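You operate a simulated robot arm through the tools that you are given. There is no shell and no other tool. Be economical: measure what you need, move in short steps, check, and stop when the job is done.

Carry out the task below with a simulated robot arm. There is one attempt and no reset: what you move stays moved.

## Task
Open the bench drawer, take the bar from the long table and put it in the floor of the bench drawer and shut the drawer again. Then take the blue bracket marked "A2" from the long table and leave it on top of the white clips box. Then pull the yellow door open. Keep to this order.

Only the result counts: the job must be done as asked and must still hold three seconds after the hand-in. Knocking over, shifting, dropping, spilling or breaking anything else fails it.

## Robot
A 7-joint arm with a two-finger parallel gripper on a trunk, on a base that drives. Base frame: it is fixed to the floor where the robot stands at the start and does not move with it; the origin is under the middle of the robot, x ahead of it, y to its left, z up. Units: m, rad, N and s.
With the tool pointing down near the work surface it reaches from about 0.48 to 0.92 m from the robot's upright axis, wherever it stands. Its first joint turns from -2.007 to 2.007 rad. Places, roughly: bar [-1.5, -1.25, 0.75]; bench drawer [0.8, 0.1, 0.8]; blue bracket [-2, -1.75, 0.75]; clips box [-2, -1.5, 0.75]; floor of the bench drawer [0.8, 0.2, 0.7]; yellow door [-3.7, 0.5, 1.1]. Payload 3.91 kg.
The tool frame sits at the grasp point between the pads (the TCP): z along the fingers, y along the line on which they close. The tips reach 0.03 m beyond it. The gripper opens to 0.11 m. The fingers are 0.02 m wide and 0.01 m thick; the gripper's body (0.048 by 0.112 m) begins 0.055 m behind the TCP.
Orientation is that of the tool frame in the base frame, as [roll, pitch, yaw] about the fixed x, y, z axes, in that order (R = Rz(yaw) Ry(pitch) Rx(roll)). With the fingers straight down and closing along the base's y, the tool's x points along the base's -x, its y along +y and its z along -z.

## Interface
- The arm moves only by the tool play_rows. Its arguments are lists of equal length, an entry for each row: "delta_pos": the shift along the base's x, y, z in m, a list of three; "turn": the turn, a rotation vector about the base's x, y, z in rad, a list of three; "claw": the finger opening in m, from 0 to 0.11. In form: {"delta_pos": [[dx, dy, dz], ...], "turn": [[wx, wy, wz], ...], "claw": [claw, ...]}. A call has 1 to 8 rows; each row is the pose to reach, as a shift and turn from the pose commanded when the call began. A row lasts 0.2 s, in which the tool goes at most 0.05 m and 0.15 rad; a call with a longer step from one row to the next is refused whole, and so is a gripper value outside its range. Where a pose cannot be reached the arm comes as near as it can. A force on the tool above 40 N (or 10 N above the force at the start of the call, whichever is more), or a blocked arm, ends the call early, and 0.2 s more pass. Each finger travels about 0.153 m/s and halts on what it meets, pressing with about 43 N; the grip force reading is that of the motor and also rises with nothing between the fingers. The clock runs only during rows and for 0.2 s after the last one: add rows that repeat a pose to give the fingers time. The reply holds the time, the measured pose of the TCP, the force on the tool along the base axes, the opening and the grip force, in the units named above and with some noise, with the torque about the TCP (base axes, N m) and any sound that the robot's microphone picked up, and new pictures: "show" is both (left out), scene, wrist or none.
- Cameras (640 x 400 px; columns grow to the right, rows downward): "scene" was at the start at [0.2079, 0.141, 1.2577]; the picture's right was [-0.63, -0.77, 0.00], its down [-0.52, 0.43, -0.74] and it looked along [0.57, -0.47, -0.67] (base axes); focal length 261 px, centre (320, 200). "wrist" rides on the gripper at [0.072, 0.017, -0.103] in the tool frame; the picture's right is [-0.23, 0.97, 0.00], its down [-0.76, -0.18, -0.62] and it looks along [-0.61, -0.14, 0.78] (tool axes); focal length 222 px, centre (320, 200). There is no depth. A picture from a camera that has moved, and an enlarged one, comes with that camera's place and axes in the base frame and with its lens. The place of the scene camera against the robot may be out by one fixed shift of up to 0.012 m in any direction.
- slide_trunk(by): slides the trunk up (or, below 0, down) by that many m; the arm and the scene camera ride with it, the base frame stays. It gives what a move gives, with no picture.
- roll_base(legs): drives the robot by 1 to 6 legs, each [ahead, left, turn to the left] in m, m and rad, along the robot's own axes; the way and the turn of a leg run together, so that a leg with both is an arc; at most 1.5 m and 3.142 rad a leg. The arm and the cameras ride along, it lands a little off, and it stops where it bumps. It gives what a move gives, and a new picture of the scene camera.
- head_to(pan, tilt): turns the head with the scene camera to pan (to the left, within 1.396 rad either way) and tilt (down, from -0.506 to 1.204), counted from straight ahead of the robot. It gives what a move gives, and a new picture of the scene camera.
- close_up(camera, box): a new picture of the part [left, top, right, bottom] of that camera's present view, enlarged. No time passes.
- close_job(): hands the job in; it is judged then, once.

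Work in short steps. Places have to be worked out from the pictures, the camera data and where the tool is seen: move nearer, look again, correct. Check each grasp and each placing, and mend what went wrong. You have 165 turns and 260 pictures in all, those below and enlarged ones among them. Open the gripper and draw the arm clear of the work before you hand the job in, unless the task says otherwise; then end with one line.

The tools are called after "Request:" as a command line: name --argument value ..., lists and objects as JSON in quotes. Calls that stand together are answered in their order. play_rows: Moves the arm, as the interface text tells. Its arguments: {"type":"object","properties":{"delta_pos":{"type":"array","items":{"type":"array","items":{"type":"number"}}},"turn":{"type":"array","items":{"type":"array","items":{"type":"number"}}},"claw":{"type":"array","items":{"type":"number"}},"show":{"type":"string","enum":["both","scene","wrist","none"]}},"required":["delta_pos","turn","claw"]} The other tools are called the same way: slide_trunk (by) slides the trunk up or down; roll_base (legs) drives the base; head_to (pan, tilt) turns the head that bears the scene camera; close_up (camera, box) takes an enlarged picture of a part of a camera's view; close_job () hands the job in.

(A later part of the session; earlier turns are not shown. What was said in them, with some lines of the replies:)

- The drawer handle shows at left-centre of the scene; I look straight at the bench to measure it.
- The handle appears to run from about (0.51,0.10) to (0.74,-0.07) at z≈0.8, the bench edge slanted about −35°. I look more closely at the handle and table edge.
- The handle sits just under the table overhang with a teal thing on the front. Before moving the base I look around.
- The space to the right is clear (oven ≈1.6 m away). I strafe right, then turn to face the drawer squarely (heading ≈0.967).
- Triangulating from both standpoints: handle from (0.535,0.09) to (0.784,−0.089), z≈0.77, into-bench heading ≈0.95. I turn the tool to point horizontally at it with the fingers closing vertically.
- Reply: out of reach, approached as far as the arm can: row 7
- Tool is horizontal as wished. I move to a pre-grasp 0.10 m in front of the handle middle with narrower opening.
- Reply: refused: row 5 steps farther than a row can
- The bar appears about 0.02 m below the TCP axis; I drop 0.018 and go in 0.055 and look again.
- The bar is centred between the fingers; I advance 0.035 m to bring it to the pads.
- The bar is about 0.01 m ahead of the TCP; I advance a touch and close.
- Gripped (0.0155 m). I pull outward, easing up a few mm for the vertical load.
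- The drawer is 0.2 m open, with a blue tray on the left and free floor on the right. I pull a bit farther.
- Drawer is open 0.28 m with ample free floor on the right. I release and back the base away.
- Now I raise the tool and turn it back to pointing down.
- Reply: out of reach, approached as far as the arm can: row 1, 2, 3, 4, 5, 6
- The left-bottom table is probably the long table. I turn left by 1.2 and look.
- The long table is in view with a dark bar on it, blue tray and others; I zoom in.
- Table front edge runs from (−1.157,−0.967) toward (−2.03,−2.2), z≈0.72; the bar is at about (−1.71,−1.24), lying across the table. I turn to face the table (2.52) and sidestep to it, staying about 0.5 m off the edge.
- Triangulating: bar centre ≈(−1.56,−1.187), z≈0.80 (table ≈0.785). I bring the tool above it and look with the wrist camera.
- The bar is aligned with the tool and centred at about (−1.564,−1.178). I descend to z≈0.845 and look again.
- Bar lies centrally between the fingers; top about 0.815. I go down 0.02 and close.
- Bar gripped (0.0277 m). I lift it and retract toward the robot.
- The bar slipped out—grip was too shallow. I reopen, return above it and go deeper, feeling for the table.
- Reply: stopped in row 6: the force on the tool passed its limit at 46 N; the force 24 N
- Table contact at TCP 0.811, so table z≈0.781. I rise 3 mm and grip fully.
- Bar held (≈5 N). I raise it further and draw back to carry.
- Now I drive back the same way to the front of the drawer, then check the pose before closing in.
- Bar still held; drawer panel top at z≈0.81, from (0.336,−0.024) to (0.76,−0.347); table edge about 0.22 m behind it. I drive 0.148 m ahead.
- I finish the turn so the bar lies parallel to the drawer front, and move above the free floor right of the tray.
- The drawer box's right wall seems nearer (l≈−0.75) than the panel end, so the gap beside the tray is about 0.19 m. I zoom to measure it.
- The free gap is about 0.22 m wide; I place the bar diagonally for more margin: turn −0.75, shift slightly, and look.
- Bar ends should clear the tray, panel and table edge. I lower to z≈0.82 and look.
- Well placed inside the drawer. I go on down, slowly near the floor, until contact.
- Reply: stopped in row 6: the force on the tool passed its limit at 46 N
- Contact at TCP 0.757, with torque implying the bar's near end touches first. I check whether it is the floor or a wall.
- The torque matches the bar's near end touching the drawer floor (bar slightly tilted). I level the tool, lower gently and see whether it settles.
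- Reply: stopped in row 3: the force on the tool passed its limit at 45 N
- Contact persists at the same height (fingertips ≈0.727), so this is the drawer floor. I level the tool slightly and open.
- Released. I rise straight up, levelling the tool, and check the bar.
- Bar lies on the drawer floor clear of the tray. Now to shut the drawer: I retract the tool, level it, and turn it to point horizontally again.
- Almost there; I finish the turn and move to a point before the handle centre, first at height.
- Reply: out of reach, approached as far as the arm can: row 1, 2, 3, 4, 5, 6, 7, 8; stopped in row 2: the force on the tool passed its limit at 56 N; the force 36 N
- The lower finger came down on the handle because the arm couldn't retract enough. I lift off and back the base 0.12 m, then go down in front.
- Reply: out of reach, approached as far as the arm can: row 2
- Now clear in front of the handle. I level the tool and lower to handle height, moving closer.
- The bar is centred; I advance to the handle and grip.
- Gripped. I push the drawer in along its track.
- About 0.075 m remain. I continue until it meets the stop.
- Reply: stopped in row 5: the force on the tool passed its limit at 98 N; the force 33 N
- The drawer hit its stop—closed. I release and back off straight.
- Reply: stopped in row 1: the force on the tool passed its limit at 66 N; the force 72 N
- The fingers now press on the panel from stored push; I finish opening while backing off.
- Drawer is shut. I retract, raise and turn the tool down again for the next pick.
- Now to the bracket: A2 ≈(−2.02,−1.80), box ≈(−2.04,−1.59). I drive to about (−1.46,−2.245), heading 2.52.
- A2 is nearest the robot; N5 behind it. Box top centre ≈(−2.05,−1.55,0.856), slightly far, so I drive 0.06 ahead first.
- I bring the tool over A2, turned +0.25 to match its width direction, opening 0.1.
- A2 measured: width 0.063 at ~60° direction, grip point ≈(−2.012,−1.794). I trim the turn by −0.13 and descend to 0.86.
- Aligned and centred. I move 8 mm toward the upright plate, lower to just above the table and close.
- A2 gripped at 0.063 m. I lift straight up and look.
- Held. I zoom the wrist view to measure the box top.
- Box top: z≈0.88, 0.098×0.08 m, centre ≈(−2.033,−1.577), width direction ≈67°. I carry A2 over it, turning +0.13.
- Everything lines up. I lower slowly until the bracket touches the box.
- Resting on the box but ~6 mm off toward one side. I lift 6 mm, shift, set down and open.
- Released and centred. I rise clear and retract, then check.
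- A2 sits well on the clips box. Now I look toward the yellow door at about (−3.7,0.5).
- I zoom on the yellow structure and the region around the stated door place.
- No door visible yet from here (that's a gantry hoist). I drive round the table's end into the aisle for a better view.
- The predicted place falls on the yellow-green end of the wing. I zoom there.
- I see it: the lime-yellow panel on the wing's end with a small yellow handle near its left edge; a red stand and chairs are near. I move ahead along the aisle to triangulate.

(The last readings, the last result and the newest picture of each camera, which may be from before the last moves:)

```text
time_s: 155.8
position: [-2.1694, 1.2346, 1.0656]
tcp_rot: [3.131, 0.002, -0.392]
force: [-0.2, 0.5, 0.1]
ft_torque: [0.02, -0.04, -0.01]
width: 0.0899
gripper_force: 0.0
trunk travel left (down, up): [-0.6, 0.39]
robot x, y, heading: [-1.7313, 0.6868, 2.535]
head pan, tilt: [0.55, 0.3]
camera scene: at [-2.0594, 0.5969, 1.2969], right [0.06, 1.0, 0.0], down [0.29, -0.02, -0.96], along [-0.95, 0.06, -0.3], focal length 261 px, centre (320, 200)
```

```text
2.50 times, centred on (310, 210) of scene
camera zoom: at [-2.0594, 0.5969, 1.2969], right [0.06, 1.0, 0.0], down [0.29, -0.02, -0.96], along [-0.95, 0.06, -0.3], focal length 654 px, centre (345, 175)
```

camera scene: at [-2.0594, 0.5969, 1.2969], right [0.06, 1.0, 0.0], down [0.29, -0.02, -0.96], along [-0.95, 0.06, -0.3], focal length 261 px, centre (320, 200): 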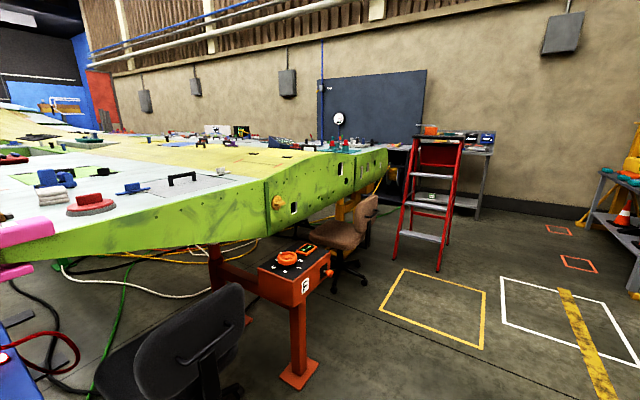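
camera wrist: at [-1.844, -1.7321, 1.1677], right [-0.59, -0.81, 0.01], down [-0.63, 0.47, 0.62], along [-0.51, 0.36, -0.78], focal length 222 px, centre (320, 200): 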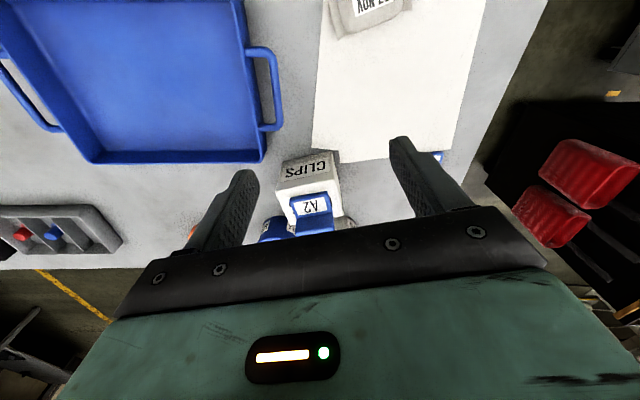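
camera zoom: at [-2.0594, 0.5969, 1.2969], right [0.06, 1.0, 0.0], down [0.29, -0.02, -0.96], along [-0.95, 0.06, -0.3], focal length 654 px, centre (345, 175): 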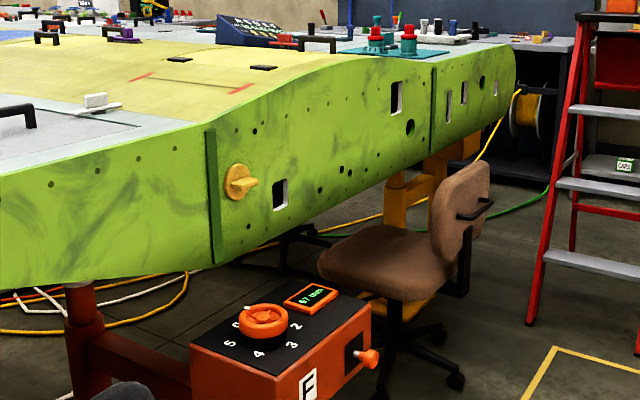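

Handle triangulates to about (−3.174,0.476,0.937); the door panel runs from there to a seam near (−3.91,0.97), parallel to the aisle. I move opposite it and turn to face it.

Request:
roll_base --legs '[[0.8, 0, 0], [0, 0, 1.57]]'

Request:
head_to --pan 0.0 --tilt 0.45

```text
time_s: 163.9
position: [-2.9279, 0.7092, 1.0653]
tcp_rot: [3.13, 0.005, 1.177]
force: [0.3, -0.1, 0.9]
ft_torque: [0.0, -0.02, -0.04]
width: 0.0903
gripper_force: 0.1
trunk travel left (down, up): [-0.6, 0.39]
robot x, y, heading: [-2.3872, 1.1463, -2.186]
head pan, tilt: [0.55, 0.3]
camera scene: at [-2.3027, 0.807, 1.2969], right [-1.0, 0.06, 0.0], down [0.02, 0.3, -0.96], along [-0.06, -0.95, -0.3], focal length 261 px, centre (320, 200)
```

scene: 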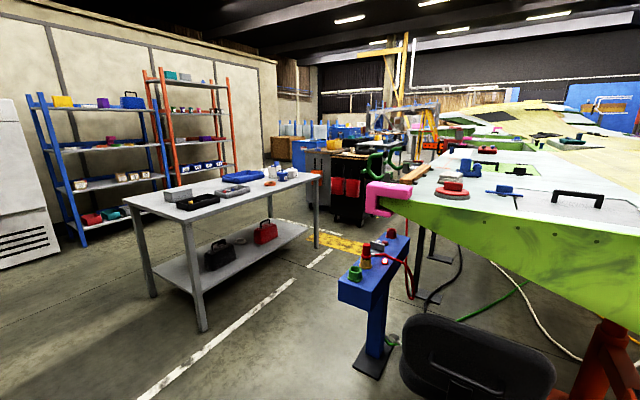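

```text
time_s: 164.9
position: [-2.928, 0.709, 1.0657]
tcp_rot: [3.131, 0.004, 1.176]
force: [-0.2, -0.9, 0.2]
ft_torque: [0.0, 0.01, -0.01]
width: 0.0903
gripper_force: 0.1
trunk travel left (down, up): [-0.6, 0.39]
robot x, y, heading: [-2.3875, 1.1435, -2.184]
head pan, tilt: [0.0, 0.45]
camera scene: at [-2.3497, 0.8249, 1.283], right [-0.82, 0.57, 0.0], down [0.25, 0.36, -0.9], along [-0.52, -0.74, -0.44], focal length 261 px, centre (320, 200)
```

scene: 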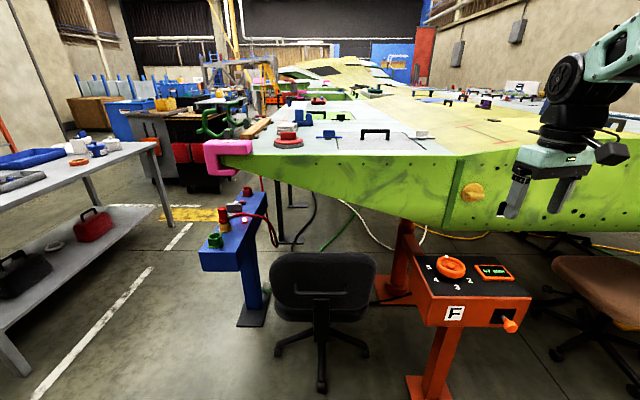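

Arm blocks part; I pan right and zoom at the door.

Request:
head_to --pan -0.45 --tilt 0.5

Request:
close_up --camera "scene" --box '[120, 80, 480, 300]'

```text
time_s: 165.8
position: [-2.9291, 0.7097, 1.0653]
tcp_rot: [3.129, 0.004, 1.178]
force: [-0.3, -0.6, 0.4]
ft_torque: [0.01, 0.0, 0.0]
width: 0.0898
gripper_force: 0.1
trunk travel left (down, up): [-0.6, 0.39]
robot x, y, heading: [-2.3831, 1.1465, -2.181]
head pan, tilt: [-0.45, 0.499]
camera scene: at [-2.3764, 0.8557, 1.2785], right [-0.49, 0.87, 0.0], down [0.42, 0.23, -0.88], along [-0.77, -0.43, -0.48], focal length 261 px, centre (320, 200)
```

scene: 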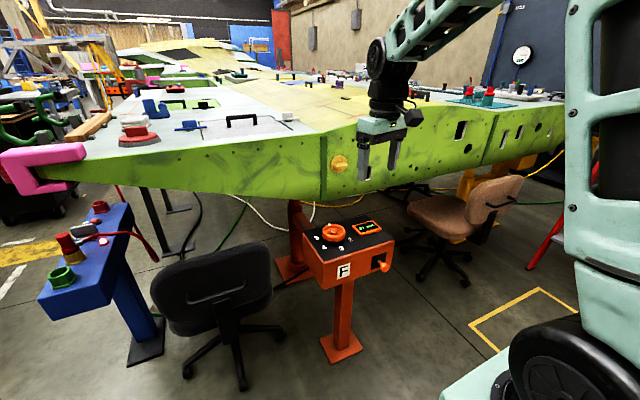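

```text
1.78 times, centred on (300, 190) of scene
camera zoom: at [-2.3764, 0.8557, 1.2785], right [-0.49, 0.87, 0.0], down [0.42, 0.23, -0.88], along [-0.77, -0.43, -0.48], focal length 465 px, centre (356, 218)
```

zoom: 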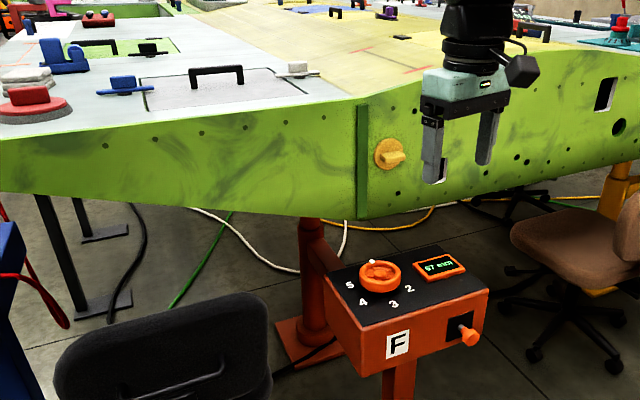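

The spar face is riveted, while the stated place (e.g. −3.7,0.5,1.1) projects onto the yellow top skin with red corner marks—likely a yellow hatch/door there. I raise the trunk and move right for a better view.

Request:
slide_trunk --by 0.35

Request:
roll_base --legs '[[0, -0.6, 0]]'

Request:
head_to --pan 0.1 --tilt 0.6

```text
time_s: 169.2
position: [-2.9292, 0.7092, 1.4146]
tcp_rot: [3.132, 0.004, 1.18]
force: [1.0, 1.0, 0.3]
ft_torque: [0.0, 0.0, -0.01]
width: 0.0904
gripper_force: 0.0
trunk travel left (down, up): [-0.95, 0.04]
robot x, y, heading: [-2.3839, 1.1428, -2.179]
head pan, tilt: [-0.45, 0.499]
```

```text
time_s: 172.7
position: [-3.4253, 1.0593, 1.4146]
tcp_rot: [3.131, 0.003, 1.173]
force: [0.3, -1.2, -0.3]
ft_torque: [-0.02, -0.03, 0.02]
width: 0.0899
gripper_force: 0.0
trunk travel left (down, up): [-0.95, 0.04]
robot x, y, heading: [-2.8794, 1.4917, -2.182]
head pan, tilt: [-0.45, 0.499]
camera scene: at [-2.8718, 1.203, 1.6285], right [-0.48, 0.88, 0.0], down [0.42, 0.23, -0.88], along [-0.77, -0.42, -0.48], focal length 261 px, centre (320, 200)
```

scene: 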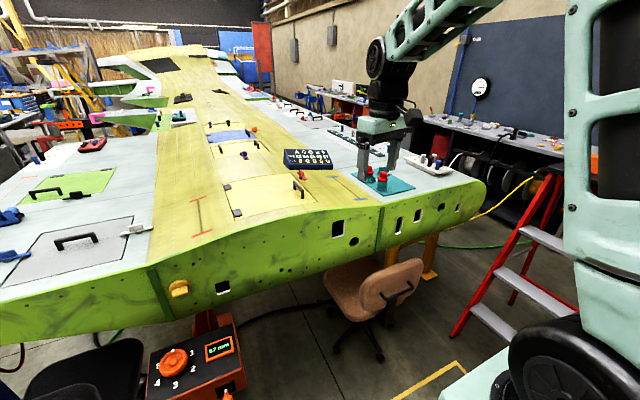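

```text
time_s: 173.6
position: [-3.4249, 1.0595, 1.4145]
tcp_rot: [3.132, 0.003, 1.174]
force: [0.3, 0.7, 0.6]
ft_torque: [0.0, -0.02, -0.01]
width: 0.0899
gripper_force: 0.1
trunk travel left (down, up): [-0.95, 0.04]
robot x, y, heading: [-2.8781, 1.4918, -2.19]
head pan, tilt: [0.099, 0.6]
camera scene: at [-2.836, 1.1702, 1.6194], right [-0.87, 0.49, 0.0], down [0.28, 0.49, -0.83], along [-0.41, -0.72, -0.56], focal length 261 px, centre (320, 200)
```

scene: 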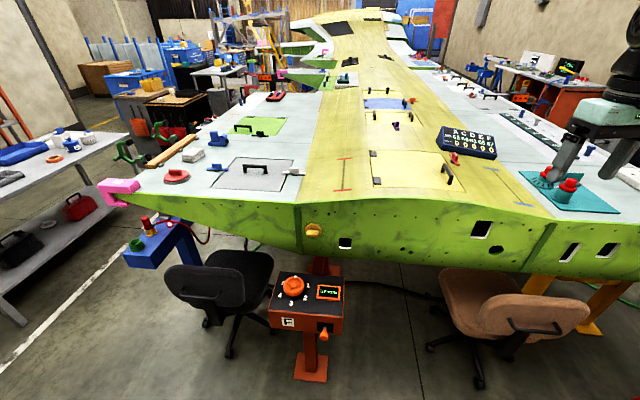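

Now clear: on the wing top are hatches; the yellow door has hinges on its left and a black handle on its right. I zoom in.

Request:
close_up --camera "scene" --box '[330, 90, 530, 215]'

```text
3.20 times, centred on (430, 152) of scene
camera zoom: at [-2.836, 1.1702, 1.6194], right [-0.87, 0.49, 0.0], down [0.28, 0.49, -0.83], along [-0.41, -0.72, -0.56], focal length 836 px, centre (-32, 352)
```

zoom: 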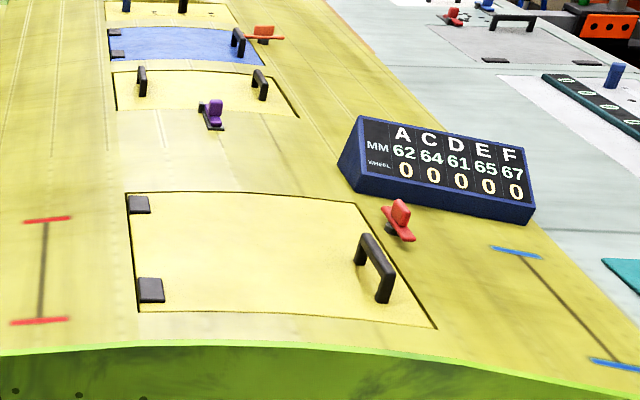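

The yellow door spans e.g. hinges near (−3.58,0.36) to handle near (−3.755,0.60), z≈1.1. I inch ahead 0.3 m between the red stand and chair (both stay ≥0.1 m beyond the base front).

Request:
roll_base --legs '[[0.3, -0.03, 0]]'

Request:
head_to --pan -0.1 --tilt 0.95

```text
time_s: 175.7
position: [-3.6229, 0.8308, 1.4145]
tcp_rot: [3.13, 0.002, 1.174]
force: [0.1, 0.5, 0.5]
ft_torque: [0.03, 0.01, 0.01]
width: 0.0901
gripper_force: 0.1
trunk travel left (down, up): [-0.95, 0.04]
robot x, y, heading: [-3.0739, 1.2661, -2.188]
head pan, tilt: [0.099, 0.6]
camera scene: at [-3.0331, 0.9424, 1.6194], right [-0.87, 0.49, 0.0], down [0.28, 0.49, -0.83], along [-0.41, -0.72, -0.56], focal length 261 px, centre (320, 200)
```

scene: 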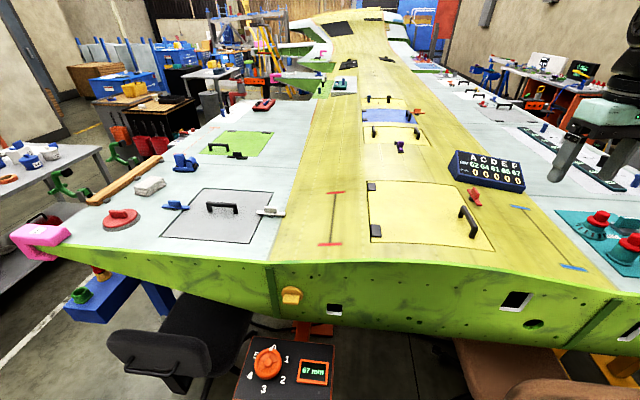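

```text
time_s: 176.5
position: [-3.6225, 0.8308, 1.4149]
tcp_rot: [3.132, 0.002, 1.175]
force: [0.0, 0.3, -0.5]
ft_torque: [0.02, -0.01, -0.01]
width: 0.0902
gripper_force: 0.1
trunk travel left (down, up): [-0.95, 0.04]
robot x, y, heading: [-3.0772, 1.2674, -2.185]
head pan, tilt: [-0.099, 0.949]
camera scene: at [-3.0373, 0.9642, 1.5911], right [-0.76, 0.65, 0.0], down [0.53, 0.61, -0.58], along [-0.38, -0.44, -0.81], focal length 261 px, centre (320, 200)
```

scene: 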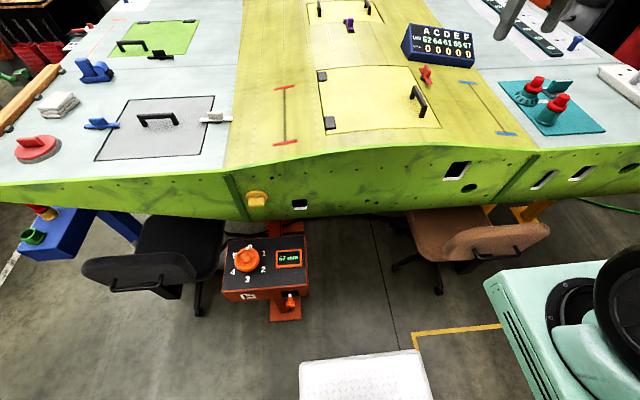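

I zoom on the yellow door to examine the red toggle and handle.

Request:
close_up --camera "scene" --box '[300, 40, 460, 140]'

Request:
close_up --camera "scene" --box '[60, 20, 260, 170]'

```text
4.00 times, centred on (380, 90) of scene
camera zoom: at [-3.0373, 0.9642, 1.5911], right [-0.76, 0.65, 0.0], down [0.53, 0.61, -0.58], along [-0.38, -0.44, -0.81], focal length 1046 px, centre (80, 640)
```

zoom: 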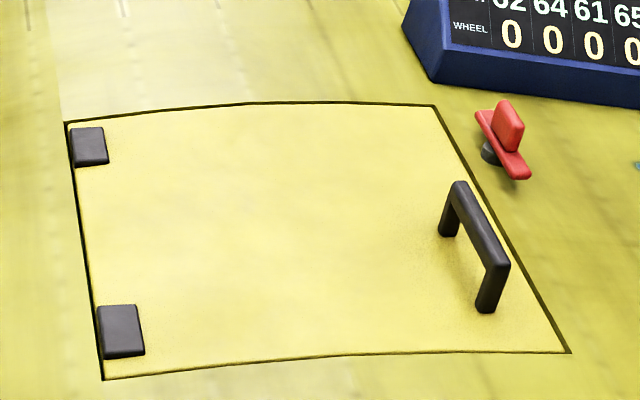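

```text
2.67 times, centred on (160, 95) of scene
camera zoom: at [-3.0373, 0.9642, 1.5911], right [-0.76, 0.65, 0.0], down [0.53, 0.61, -0.58], along [-0.38, -0.44, -0.81], focal length 697 px, centre (747, 480)
```

zoom: 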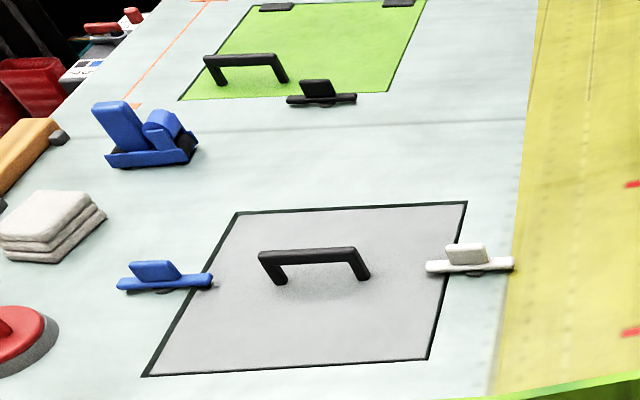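

The red swivel latch is turned clear of the door (parallel to the edge), so it's free. Handle bar ≈ centre (−3.725,0.622), z≈1.14, hinge axis 0.28 m to its left. I drive 0.08 closer and move the tool above the handle.

Request:
roll_base --legs '[[0.08, 0, 0]]'

Request:
play_rows --delta_pos '[[-0.014, -0.036, 0], [-0.028, -0.072, 0], [-0.042, -0.108, -0.02], [-0.056, -0.142, -0.04], [-0.056, -0.144, -0.08], [-0.056, -0.144, -0.12]]' --turn '[[0, 0, -0.06], [0, 0, -0.12], [0, 0, -0.18], [0, 0, -0.226], [0, 0, -0.226], [0, 0, -0.226]]' --claw '[0.08, 0.08, 0.08, 0.08, 0.08, 0.08]'

```text
time_s: 177.6
position: [-3.6681, 0.767, 1.4153]
tcp_rot: [3.131, 0.002, 1.172]
force: [0.9, 1.0, -0.3]
ft_torque: [0.0, -0.01, 0.01]
width: 0.0898
gripper_force: 0.0
trunk travel left (down, up): [-0.95, 0.04]
robot x, y, heading: [-3.1196, 1.1984, -2.188]
head pan, tilt: [-0.099, 0.949]
camera scene: at [-3.0831, 0.8997, 1.5911], right [-0.76, 0.66, 0.0], down [0.53, 0.61, -0.58], along [-0.38, -0.44, -0.81], focal length 261 px, centre (320, 200)
```

scene: 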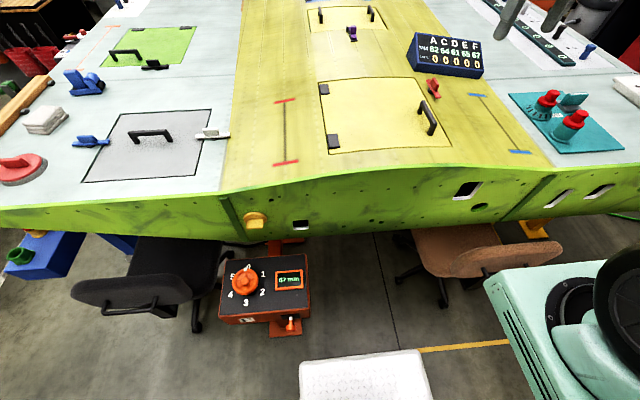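

```text
time_s: 178.9
position: [-3.7244, 0.6218, 1.2952]
tcp_rot: [3.13, 0.006, 0.946]
force: [0.0, 0.5, -0.5]
ft_torque: [-0.04, -0.01, 0.02]
width: 0.0801
gripper_force: 0.1
trunk travel left (down, up): [-0.95, 0.04]
robot x, y, heading: [-3.121, 1.1965, -2.19]
head pan, tilt: [-0.099, 0.949]
camera scene: at [-3.0831, 0.8995, 1.5911], right [-0.76, 0.66, 0.0], down [0.53, 0.61, -0.58], along [-0.38, -0.44, -0.81], focal length 261 px, centre (320, 200)
camera wrist: at [-3.669, 0.672, 1.3977], right [0.66, -0.75, 0.01], down [-0.59, -0.51, 0.62], along [-0.47, -0.42, -0.78], focal length 222 px, centre (320, 200)
```

scene: 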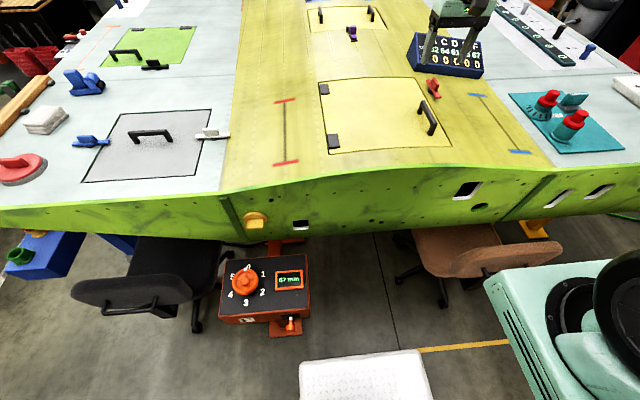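
wrist: 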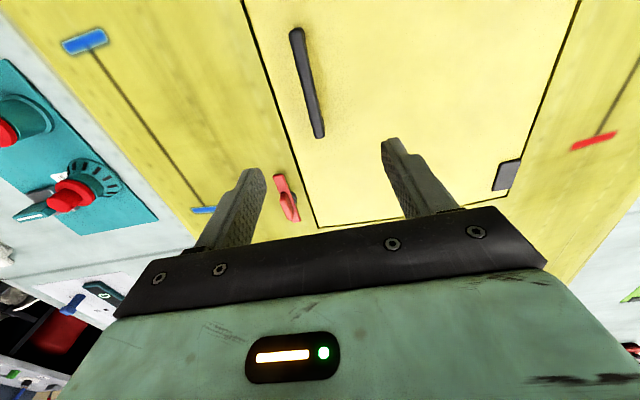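

The handle bar is parallel to the fingers' plane; centre measures (−3.714,0.645), z≈1.15. I correct and lower to 1.215, looking again.

Request:
play_rows --delta_pos '[[0.005, 0.012, -0.03], [0.0105, 0.023, -0.06], [0.0105, 0.023, -0.08]]' --turn '[[0, 0, 0], [0, 0, 0], [0, 0, 0]]' --claw '[0.07, 0.07, 0.07]'

```text
time_s: 179.8
position: [-3.7138, 0.6453, 1.2135]
tcp_rot: [3.129, 0.001, 0.947]
force: [0.6, 0.4, 0.4]
ft_torque: [-0.02, 0.0, 0.0]
width: 0.07
gripper_force: 0.0
trunk travel left (down, up): [-0.95, 0.04]
robot x, y, heading: [-3.123, 1.2008, -2.183]
head pan, tilt: [-0.099, 0.949]
camera scene: at [-3.0832, 0.8995, 1.5911], right [-0.76, 0.66, 0.0], down [0.53, 0.61, -0.58], along [-0.38, -0.44, -0.81], focal length 261 px, centre (320, 200)
camera wrist: at [-3.6575, 0.6961, 1.3174], right [0.66, -0.75, 0.01], down [-0.59, -0.51, 0.62], along [-0.46, -0.42, -0.78], focal length 222 px, centre (320, 200)
```

scene: 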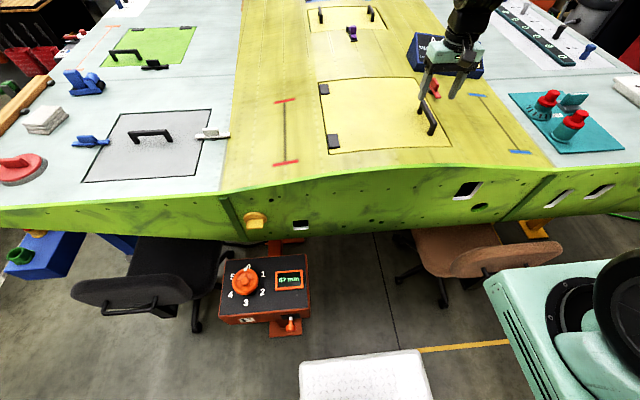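
wrist: 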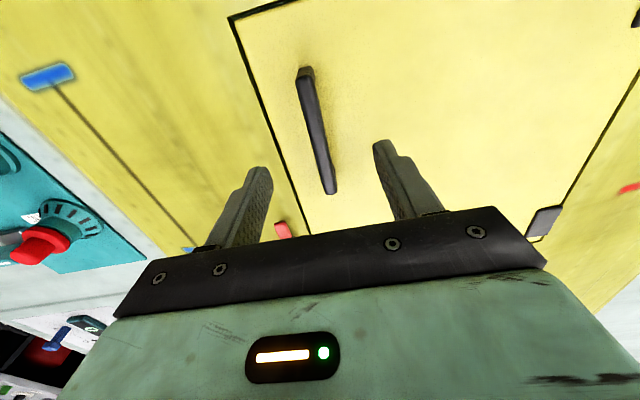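

Bar is centred between fingers, top ≈1.13–1.145. I descend slowly to 1.14 and grip.

Request:
play_rows --delta_pos '[[0, 0, -0.03], [0, 0, -0.055], [0, 0, -0.065], [0, 0, -0.074]]' --turn '[[0, 0, 0], [0, 0, 0], [0, 0, 0], [0, 0, 0]]' --claw '[0.07, 0.07, 0.07, 0.07]'

Request:
close_up --camera "scene" --box '[360, 30, 500, 150]'

```text
time_s: 180.8
position: [-3.7127, 0.6452, 1.1407]
tcp_rot: [3.13, 0.003, 0.948]
force: [0.3, 0.5, 0.3]
ft_torque: [0.05, 0.0, 0.0]
width: 0.0701
gripper_force: 0.2
trunk travel left (down, up): [-0.95, 0.04]
robot x, y, heading: [-3.1236, 1.2001, -2.186]
head pan, tilt: [-0.099, 0.949]
camera scene: at [-3.0833, 0.8994, 1.591], right [-0.76, 0.66, 0.0], down [0.53, 0.61, -0.58], along [-0.38, -0.44, -0.81], focal length 261 px, centre (320, 200)
camera wrist: at [-3.6579, 0.6958, 1.244], right [0.66, -0.75, 0.01], down [-0.59, -0.51, 0.62], along [-0.46, -0.42, -0.78], focal length 222 px, centre (320, 200)
```

scene: 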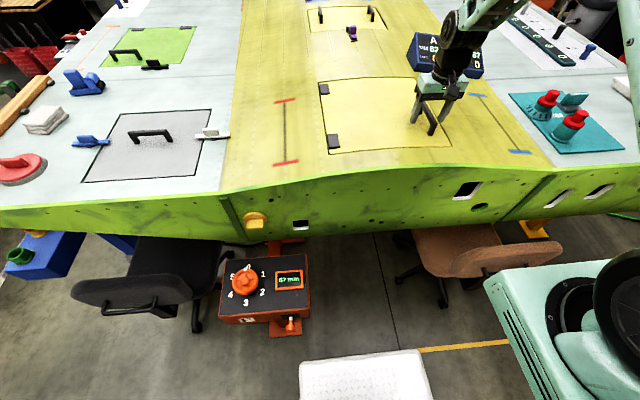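
wrist: 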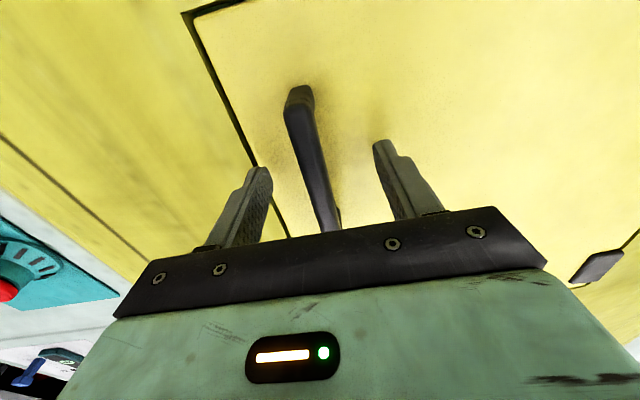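

```text
3.33 times, centred on (430, 90) of scene
camera zoom: at [-3.0833, 0.8994, 1.591], right [-0.76, 0.66, 0.0], down [0.53, 0.61, -0.58], along [-0.38, -0.44, -0.81], focal length 871 px, centre (-47, 567)
```

zoom: 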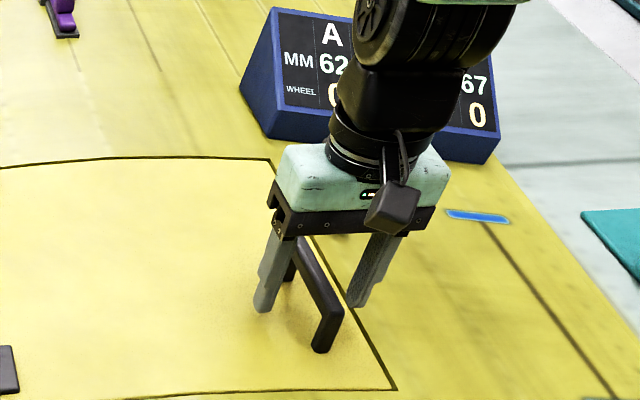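

Fingers straddle the bar well. I lower 8 mm more and close.

Request:
play_rows --delta_pos '[[0, 0, -0.008], [0, 0, -0.008], [0, 0, -0.008], [0, 0, -0.008], [0, 0, -0.008]]' --turn '[[0, 0, 0], [0, 0, 0], [0, 0, 0], [0, 0, 0], [0, 0, 0]]' --claw '[0.07, 0.04, 0.0, 0.0, 0.0]' --show "wrist"

```text
time_s: 181.9
position: [-3.7141, 0.6456, 1.134]
tcp_rot: [3.131, 0.007, 0.946]
force: [-5.5, 2.6, 0.0]
ft_torque: [-0.01, 0.42, -0.68]
width: 0.0135
gripper_force: 45.0
trunk travel left (down, up): [-0.95, 0.04]
robot x, y, heading: [-3.1256, 1.1977, -2.188]
head pan, tilt: [-0.099, 0.949]
camera wrist: at [-3.6587, 0.6966, 1.2362], right [0.66, -0.75, 0.01], down [-0.59, -0.51, 0.62], along [-0.47, -0.42, -0.78], focal length 222 px, centre (320, 200)
```

wrist: 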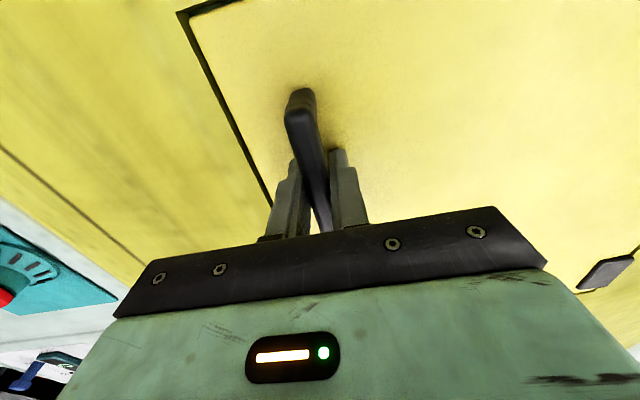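

Gripped (0.0135 m). I lift along the arc about the hinge line (radius ≈0.29 m), turning the tool with the door, first to 0.4 rad.

Request:
play_rows --delta_pos '[[0.0048, -0.0034, 0.0287], [0.012, -0.0085, 0.0567], [0.0214, -0.0153, 0.0837], [0.0329, -0.0235, 0.1094]]' --turn '[[0.0582, 0.0814, 0], [0.1163, 0.1627, 0], [0.1745, 0.2441, 0], [0.2326, 0.3254, 0]]' --claw '[0.0, 0.0, 0.0, 0.0]'

```text
time_s: 182.9
position: [-3.6809, 0.6213, 1.2428]
tcp_rot: [-2.753, 0.005, 0.949]
force: [-8.5, 0.7, 0.0]
ft_torque: [-0.01, 0.62, -0.57]
width: 0.0143
gripper_force: 44.8
trunk travel left (down, up): [-0.95, 0.04]
robot x, y, heading: [-3.1219, 1.1947, -2.187]
head pan, tilt: [-0.099, 0.949]
camera scene: at [-3.0843, 0.8996, 1.5911], right [-0.76, 0.66, 0.0], down [0.53, 0.61, -0.58], along [-0.38, -0.44, -0.81], focal length 261 px, centre (320, 200)
camera wrist: at [-3.5936, 0.6499, 1.3315], right [0.6, -0.71, -0.37], down [-0.38, -0.66, 0.65], along [-0.7, -0.25, -0.67], focal length 222 px, centre (320, 200)
```

scene: 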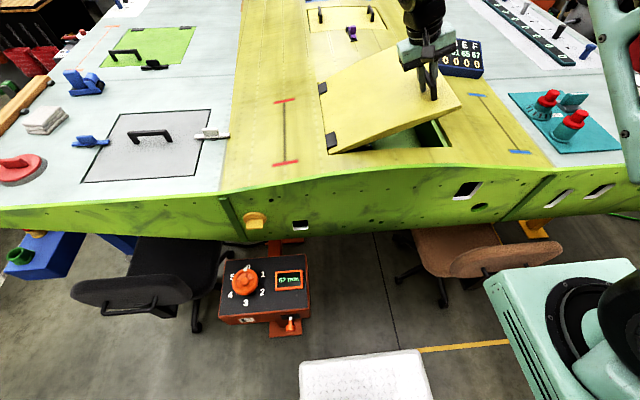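
wrist: 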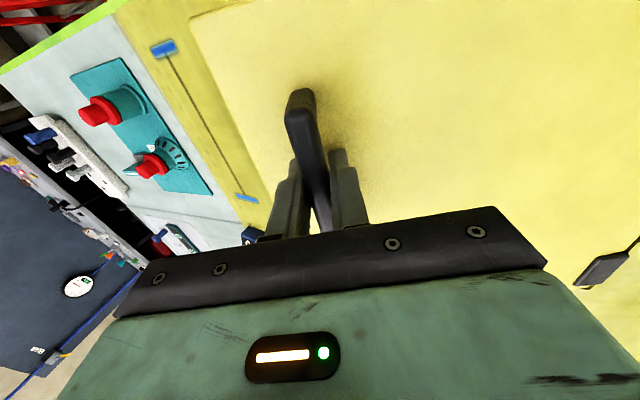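

It opens freely. I continue along the arc to 1.0 rad.

Request:
play_rows --delta_pos '[[0.0136, -0.0097, 0.0241], [0.029, -0.0208, 0.0465], [0.0462, -0.033, 0.0668], [0.0649, -0.0464, 0.085], [0.0851, -0.0608, 0.1007], [0.1064, -0.0761, 0.114]]' --turn '[[0.0582, 0.0814, 0], [0.1163, 0.1627, 0], [0.1745, 0.2441, 0], [0.2326, 0.3254, 0], [0.2908, 0.4068, 0], [0.3489, 0.4881, 0]]' --claw '[0.0, 0.0, 0.0, 0.0, 0.0, 0.0]'

```text
time_s: 184.3
position: [-3.5739, 0.5438, 1.3545]
tcp_rot: [-2.155, 0.0, 0.955]
force: [-2.4, -9.0, -16.5]
ft_torque: [-0.47, 1.08, -0.15]
width: 0.0139
gripper_force: 44.9
trunk travel left (down, up): [-0.95, 0.04]
robot x, y, heading: [-3.1233, 1.1991, -2.189]
head pan, tilt: [-0.099, 0.949]
camera scene: at [-3.0842, 0.8981, 1.5905], right [-0.76, 0.66, 0.0], down [0.53, 0.61, -0.58], along [-0.38, -0.44, -0.81], focal length 261 px, centre (320, 200)
camera wrist: at [-3.4529, 0.5485, 1.3968], right [0.3, -0.5, -0.81], down [-0.1, -0.87, 0.49], along [-0.95, -0.07, -0.31], focal length 222 px, centre (320, 200)
```

scene: 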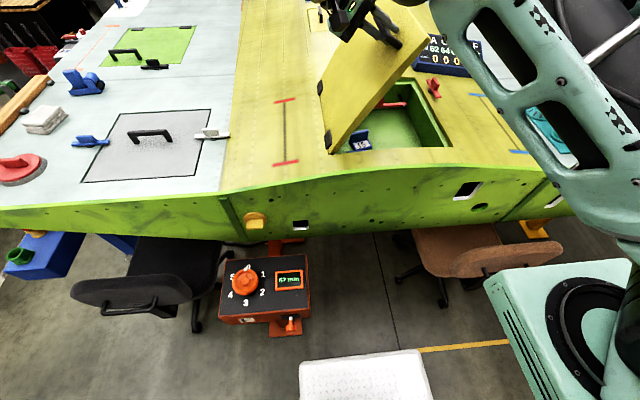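
wrist: 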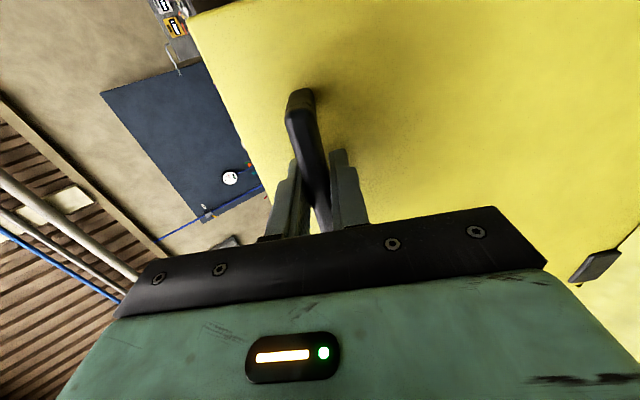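

Door at ~57°, contents visible. Slight downward load, so I ease z by ~6 mm and go on to 1.4 rad.

Request:
play_rows --delta_pos '[[0.0223, -0.0159, 0.0065], [0.0452, -0.0323, 0.0125], [0.0688, -0.0492, 0.017], [0.0926, -0.0662, 0.0185]]' --turn '[[0.0582, 0.0814, 0], [0.1163, 0.1627, 0], [0.1745, 0.2441, 0], [0.2326, 0.3254, 0]]' --claw '[0.0, 0.0, 0.0, 0.0]'

```text
time_s: 185.3
position: [-3.4957, 0.4896, 1.3743]
tcp_rot: [-1.819, -0.001, 0.947]
force: [0.4, 1.5, 4.9]
ft_torque: [-0.38, 0.98, 1.11]
width: 0.014
gripper_force: 44.7
out of reach, approached as far as the arm can: row 4
trunk travel left (down, up): [-0.95, 0.04]
robot x, y, heading: [-3.1212, 1.2017, -2.193]
head pan, tilt: [-0.099, 0.949]
stopped in row 4: the force on the tool passed its limit at 98 N (the readings are from after the stop); the commanded pose is now the measured one
camera scene: at [-3.0836, 0.8999, 1.5911], right [-0.76, 0.66, 0.0], down [0.53, 0.61, -0.58], along [-0.38, -0.44, -0.81], focal length 261 px, centre (320, 200)
camera wrist: at [-3.3679, 0.4881, 1.3841], right [0.06, -0.32, -0.94], down [0.01, -0.95, 0.33], along [-1.0, -0.03, -0.05], focal length 222 px, centre (320, 200)
```

scene: 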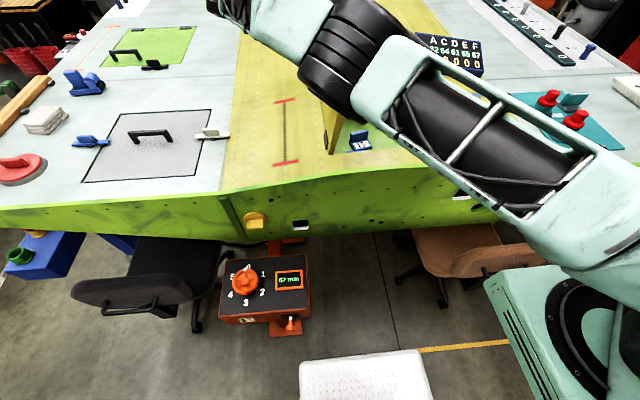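
wrist: 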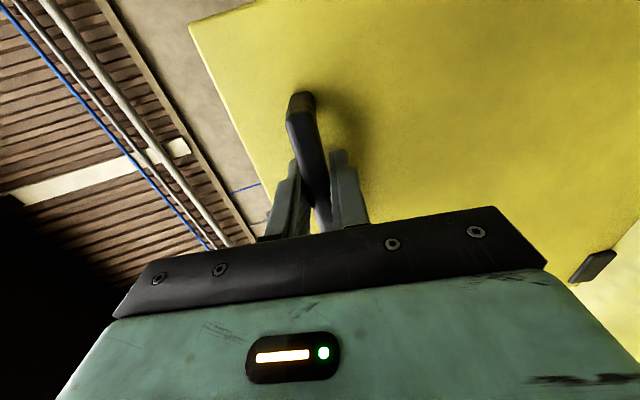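

Stopped at ≈1.32 rad (76°) by a force limit, load now small. I open the fingers to see whether the door stays.

Request:
play_rows --delta_pos '[[0, 0, 0], [0, 0, 0], [0, 0, 0]]' --turn '[[0, 0, 0], [0, 0, 0], [0, 0, 0]]' --claw '[0.03, 0.06, 0.07]'

```text
time_s: 186.1
position: [-3.4956, 0.4892, 1.3753]
tcp_rot: [-1.819, -0.004, 0.946]
force: [0.3, 0.4, -0.3]
ft_torque: [-0.01, -0.04, -0.04]
width: 0.0699
gripper_force: 0.1
trunk travel left (down, up): [-0.95, 0.04]
robot x, y, heading: [-3.1229, 1.1996, -2.18]
head pan, tilt: [-0.099, 0.949]
camera scene: at [-3.0833, 0.8993, 1.591], right [-0.76, 0.66, 0.0], down [0.53, 0.61, -0.58], along [-0.38, -0.44, -0.81], focal length 261 px, centre (320, 200)
camera wrist: at [-3.3676, 0.4876, 1.3832], right [0.06, -0.32, -0.94], down [0.01, -0.95, 0.32], along [-1.0, -0.03, -0.06], focal length 222 px, centre (320, 200)
```

scene: 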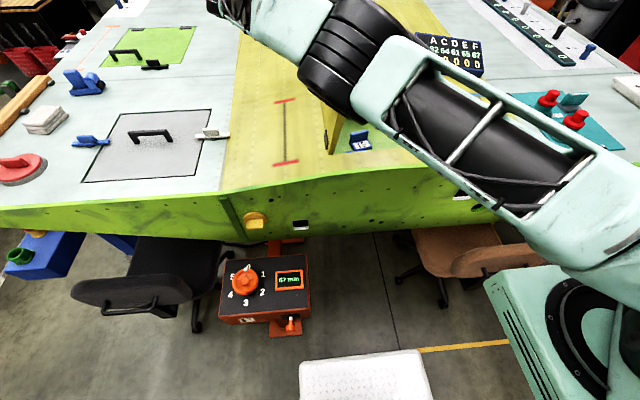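
wrist: 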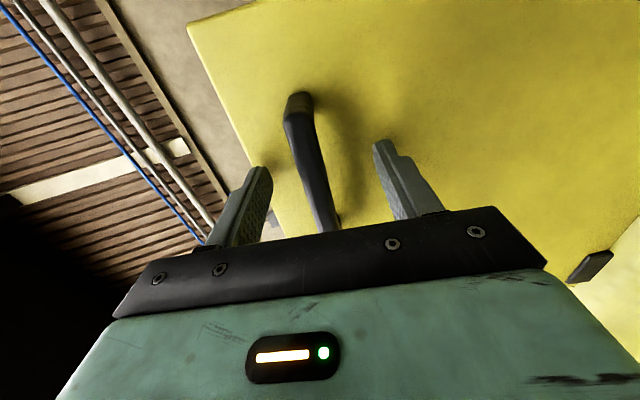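

The door stays put at about 76°. I withdraw the fingers by shifting the base 0.12 m left.

Request:
roll_base --legs '[[0, 0.12, 0]]'

```text
time_s: 187.4
position: [-3.3964, 0.4203, 1.3744]
tcp_rot: [-1.819, -0.004, 0.947]
force: [-0.5, 0.2, 0.5]
ft_torque: [-0.01, 0.0, -0.02]
width: 0.07
gripper_force: 0.0
trunk travel left (down, up): [-0.95, 0.04]
robot x, y, heading: [-3.0219, 1.1319, -2.192]
head pan, tilt: [-0.099, 0.949]
camera scene: at [-2.985, 0.8297, 1.591], right [-0.76, 0.66, 0.0], down [0.53, 0.61, -0.58], along [-0.38, -0.44, -0.81], focal length 261 px, centre (320, 200)
```

scene: 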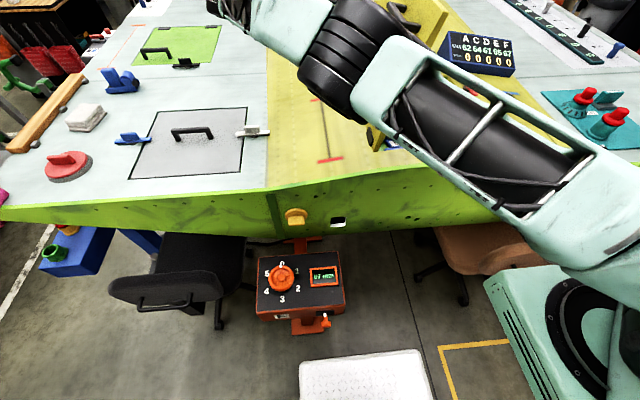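

The forearm hides the door. I draw the arm back toward the robot, away from the door.

Request:
play_rows --delta_pos '[[0.0233, 0.0325, 0.005], [0.0466, 0.065, 0.01], [0.0699, 0.0975, 0.015], [0.0932, 0.13, 0.02], [0.1165, 0.1625, 0.025]]' --turn '[[0, 0, 0], [0, 0, 0], [0, 0, 0], [0, 0, 0], [0, 0, 0]]' --claw '[0.07, 0.07, 0.07, 0.07, 0.07]' --show "scene"

```text
time_s: 188.6
position: [-3.2802, 0.5818, 1.3988]
tcp_rot: [-1.82, -0.004, 0.945]
force: [0.5, 0.0, -0.1]
ft_torque: [-0.02, 0.02, -0.04]
width: 0.07
gripper_force: 0.0
trunk travel left (down, up): [-0.95, 0.04]
robot x, y, heading: [-3.024, 1.1305, -2.188]
head pan, tilt: [-0.099, 0.949]
camera scene: at [-2.9851, 0.8291, 1.5909], right [-0.76, 0.66, 0.0], down [0.53, 0.61, -0.58], along [-0.38, -0.44, -0.81], focal length 261 px, centre (320, 200)
```

scene: 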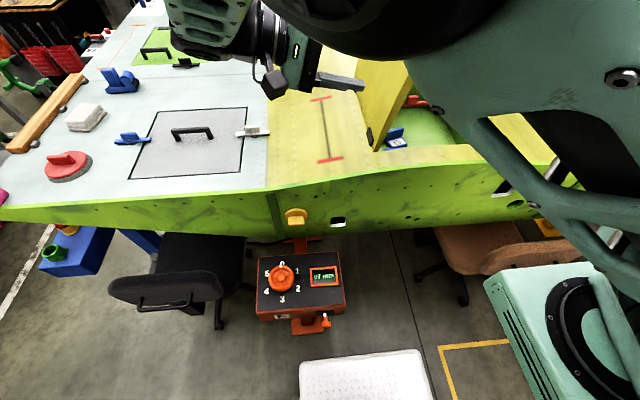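

Fingers are clear. I back the base 0.35 m and look at the door.

Request:
roll_base --legs '[[-0.35, 0, 0]]'

Request:
play_rows --delta_pos '[[0, 0, 0], [0, 0, 0], [0, 0, 0], [0, 0, 0], [0, 0, 0], [0, 0, 0], [0, 0, 0], [0, 0, 0]]' --turn '[[-0.0843, -0.118, 0], [-0.1686, -0.236, 0], [-0.253, -0.354, 0], [-0.3373, -0.472, 0], [-0.4216, -0.59, 0], [-0.506, -0.708, 0], [-0.5903, -0.826, 0], [-0.6746, -0.944, 0]]' --claw '[0.07, 0.07, 0.07, 0.07, 0.07, 0.07, 0.07, 0.07]' --show "scene"

Request:
head_to --pan -0.2 --tilt 0.6

```text
time_s: 190.8
position: [-3.0768, 0.8683, 1.3992]
tcp_rot: [-1.818, -0.004, 0.948]
force: [-0.5, 0.7, -0.3]
ft_torque: [0.03, -0.01, -0.06]
width: 0.07
gripper_force: 0.0
trunk travel left (down, up): [-0.95, 0.04]
robot x, y, heading: [-2.8196, 1.42, -2.186]
head pan, tilt: [-0.099, 0.949]
camera scene: at [-2.7816, 1.117, 1.591], right [-0.76, 0.66, 0.0], down [0.53, 0.61, -0.58], along [-0.38, -0.44, -0.81], focal length 261 px, centre (320, 200)
```

scene: 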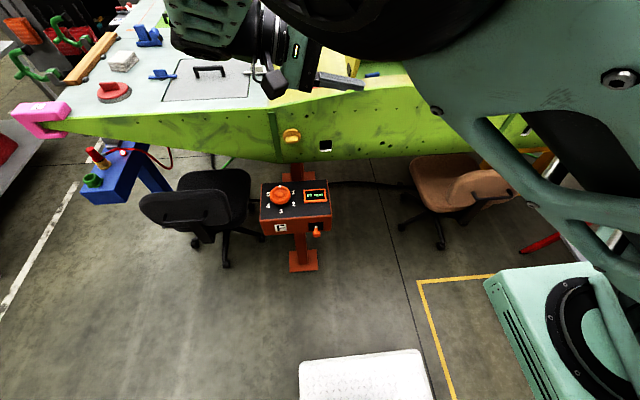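

```text
time_s: 192.7
position: [-3.0751, 0.8676, 1.3992]
tcp_rot: [-2.984, -0.007, 0.952]
force: [-0.2, -0.4, -0.3]
ft_torque: [0.03, 0.02, 0.01]
width: 0.0699
gripper_force: 0.1
trunk travel left (down, up): [-0.95, 0.04]
robot x, y, heading: [-2.8196, 1.4167, -2.183]
head pan, tilt: [-0.099, 0.949]
camera scene: at [-2.7812, 1.117, 1.5909], right [-0.76, 0.66, 0.0], down [0.53, 0.61, -0.58], along [-0.38, -0.44, -0.81], focal length 261 px, centre (320, 200)
```

scene: 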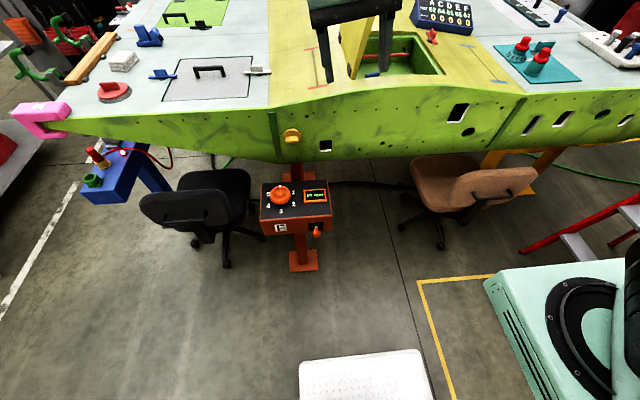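

```text
time_s: 193.5
position: [-3.0775, 0.8691, 1.4002]
tcp_rot: [-2.978, -0.004, 0.95]
force: [-0.2, 0.0, 0.9]
ft_torque: [0.01, 0.02, 0.03]
width: 0.0699
gripper_force: 0.0
trunk travel left (down, up): [-0.95, 0.04]
robot x, y, heading: [-2.8191, 1.4158, -2.184]
head pan, tilt: [-0.201, 0.6]
camera scene: at [-2.7983, 1.1115, 1.6193], right [-0.69, 0.73, 0.0], down [0.41, 0.39, -0.82], along [-0.6, -0.56, -0.57], focal length 261 px, centre (320, 200)
```

scene: 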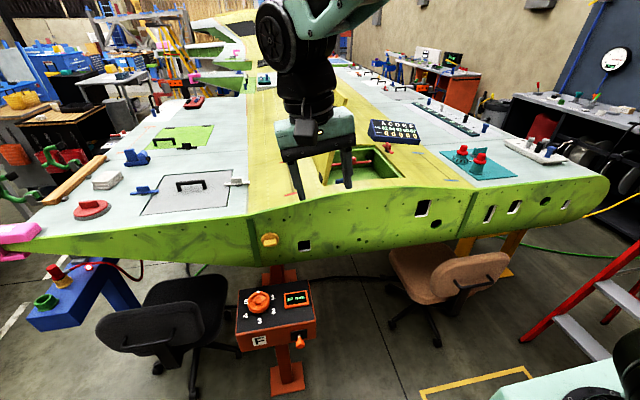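

I swing the tool aside to see the door clearly.

Request:
play_rows --delta_pos '[[-0.03, 0.03, 0], [-0.065, 0.06, 0], [-0.1, 0.09, 0], [-0.135, 0.12, 0], [-0.17, 0.15, 0], [-0.205, 0.17, 0]]' --turn '[[-0.05, -0.07, 0], [-0.09, -0.13, 0], [-0.09, -0.13, 0], [-0.09, -0.13, 0], [-0.09, -0.13, 0], [-0.09, -0.13, 0]]' --claw '[0.07, 0.07, 0.07, 0.07, 0.07, 0.07]' --show "scene"

Request:
close_up --camera "scene" --box '[240, 60, 460, 220]'

```text
time_s: 194.9
position: [-3.2815, 1.0375, 1.3988]
tcp_rot: [-3.138, -0.006, 0.951]
force: [0.2, -0.3, -0.1]
ft_torque: [0.02, 0.01, 0.0]
width: 0.0699
gripper_force: 0.1
trunk travel left (down, up): [-0.95, 0.04]
robot x, y, heading: [-2.8165, 1.4201, -2.19]
head pan, tilt: [-0.201, 0.6]
camera scene: at [-2.7979, 1.1115, 1.6194], right [-0.69, 0.73, 0.0], down [0.41, 0.39, -0.83], along [-0.6, -0.57, -0.56], focal length 261 px, centre (320, 200)
```

scene: 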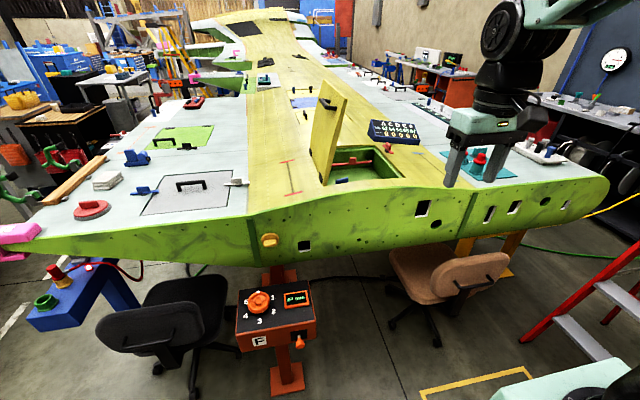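

```text
2.50 times, centred on (350, 140) of scene
camera zoom: at [-2.7979, 1.1115, 1.6194], right [-0.69, 0.73, 0.0], down [0.41, 0.39, -0.83], along [-0.6, -0.57, -0.56], focal length 654 px, centre (245, 350)
```

zoom: 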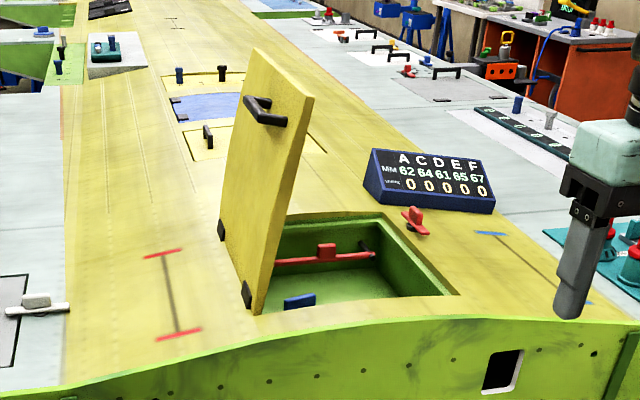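

The door stands open at about 76° and stays, the drawer is shut with the bar inside, and A2 is on the clips box. The gripper is open and clear, so I hand in.

Request:
close_job

```text
The job is handed in.
```

The job is handed in: the bar is on the floor of the bench drawer and the drawer is shut, bracket A2 sits on top of the clips box, and the yellow door stays open at about 76°.
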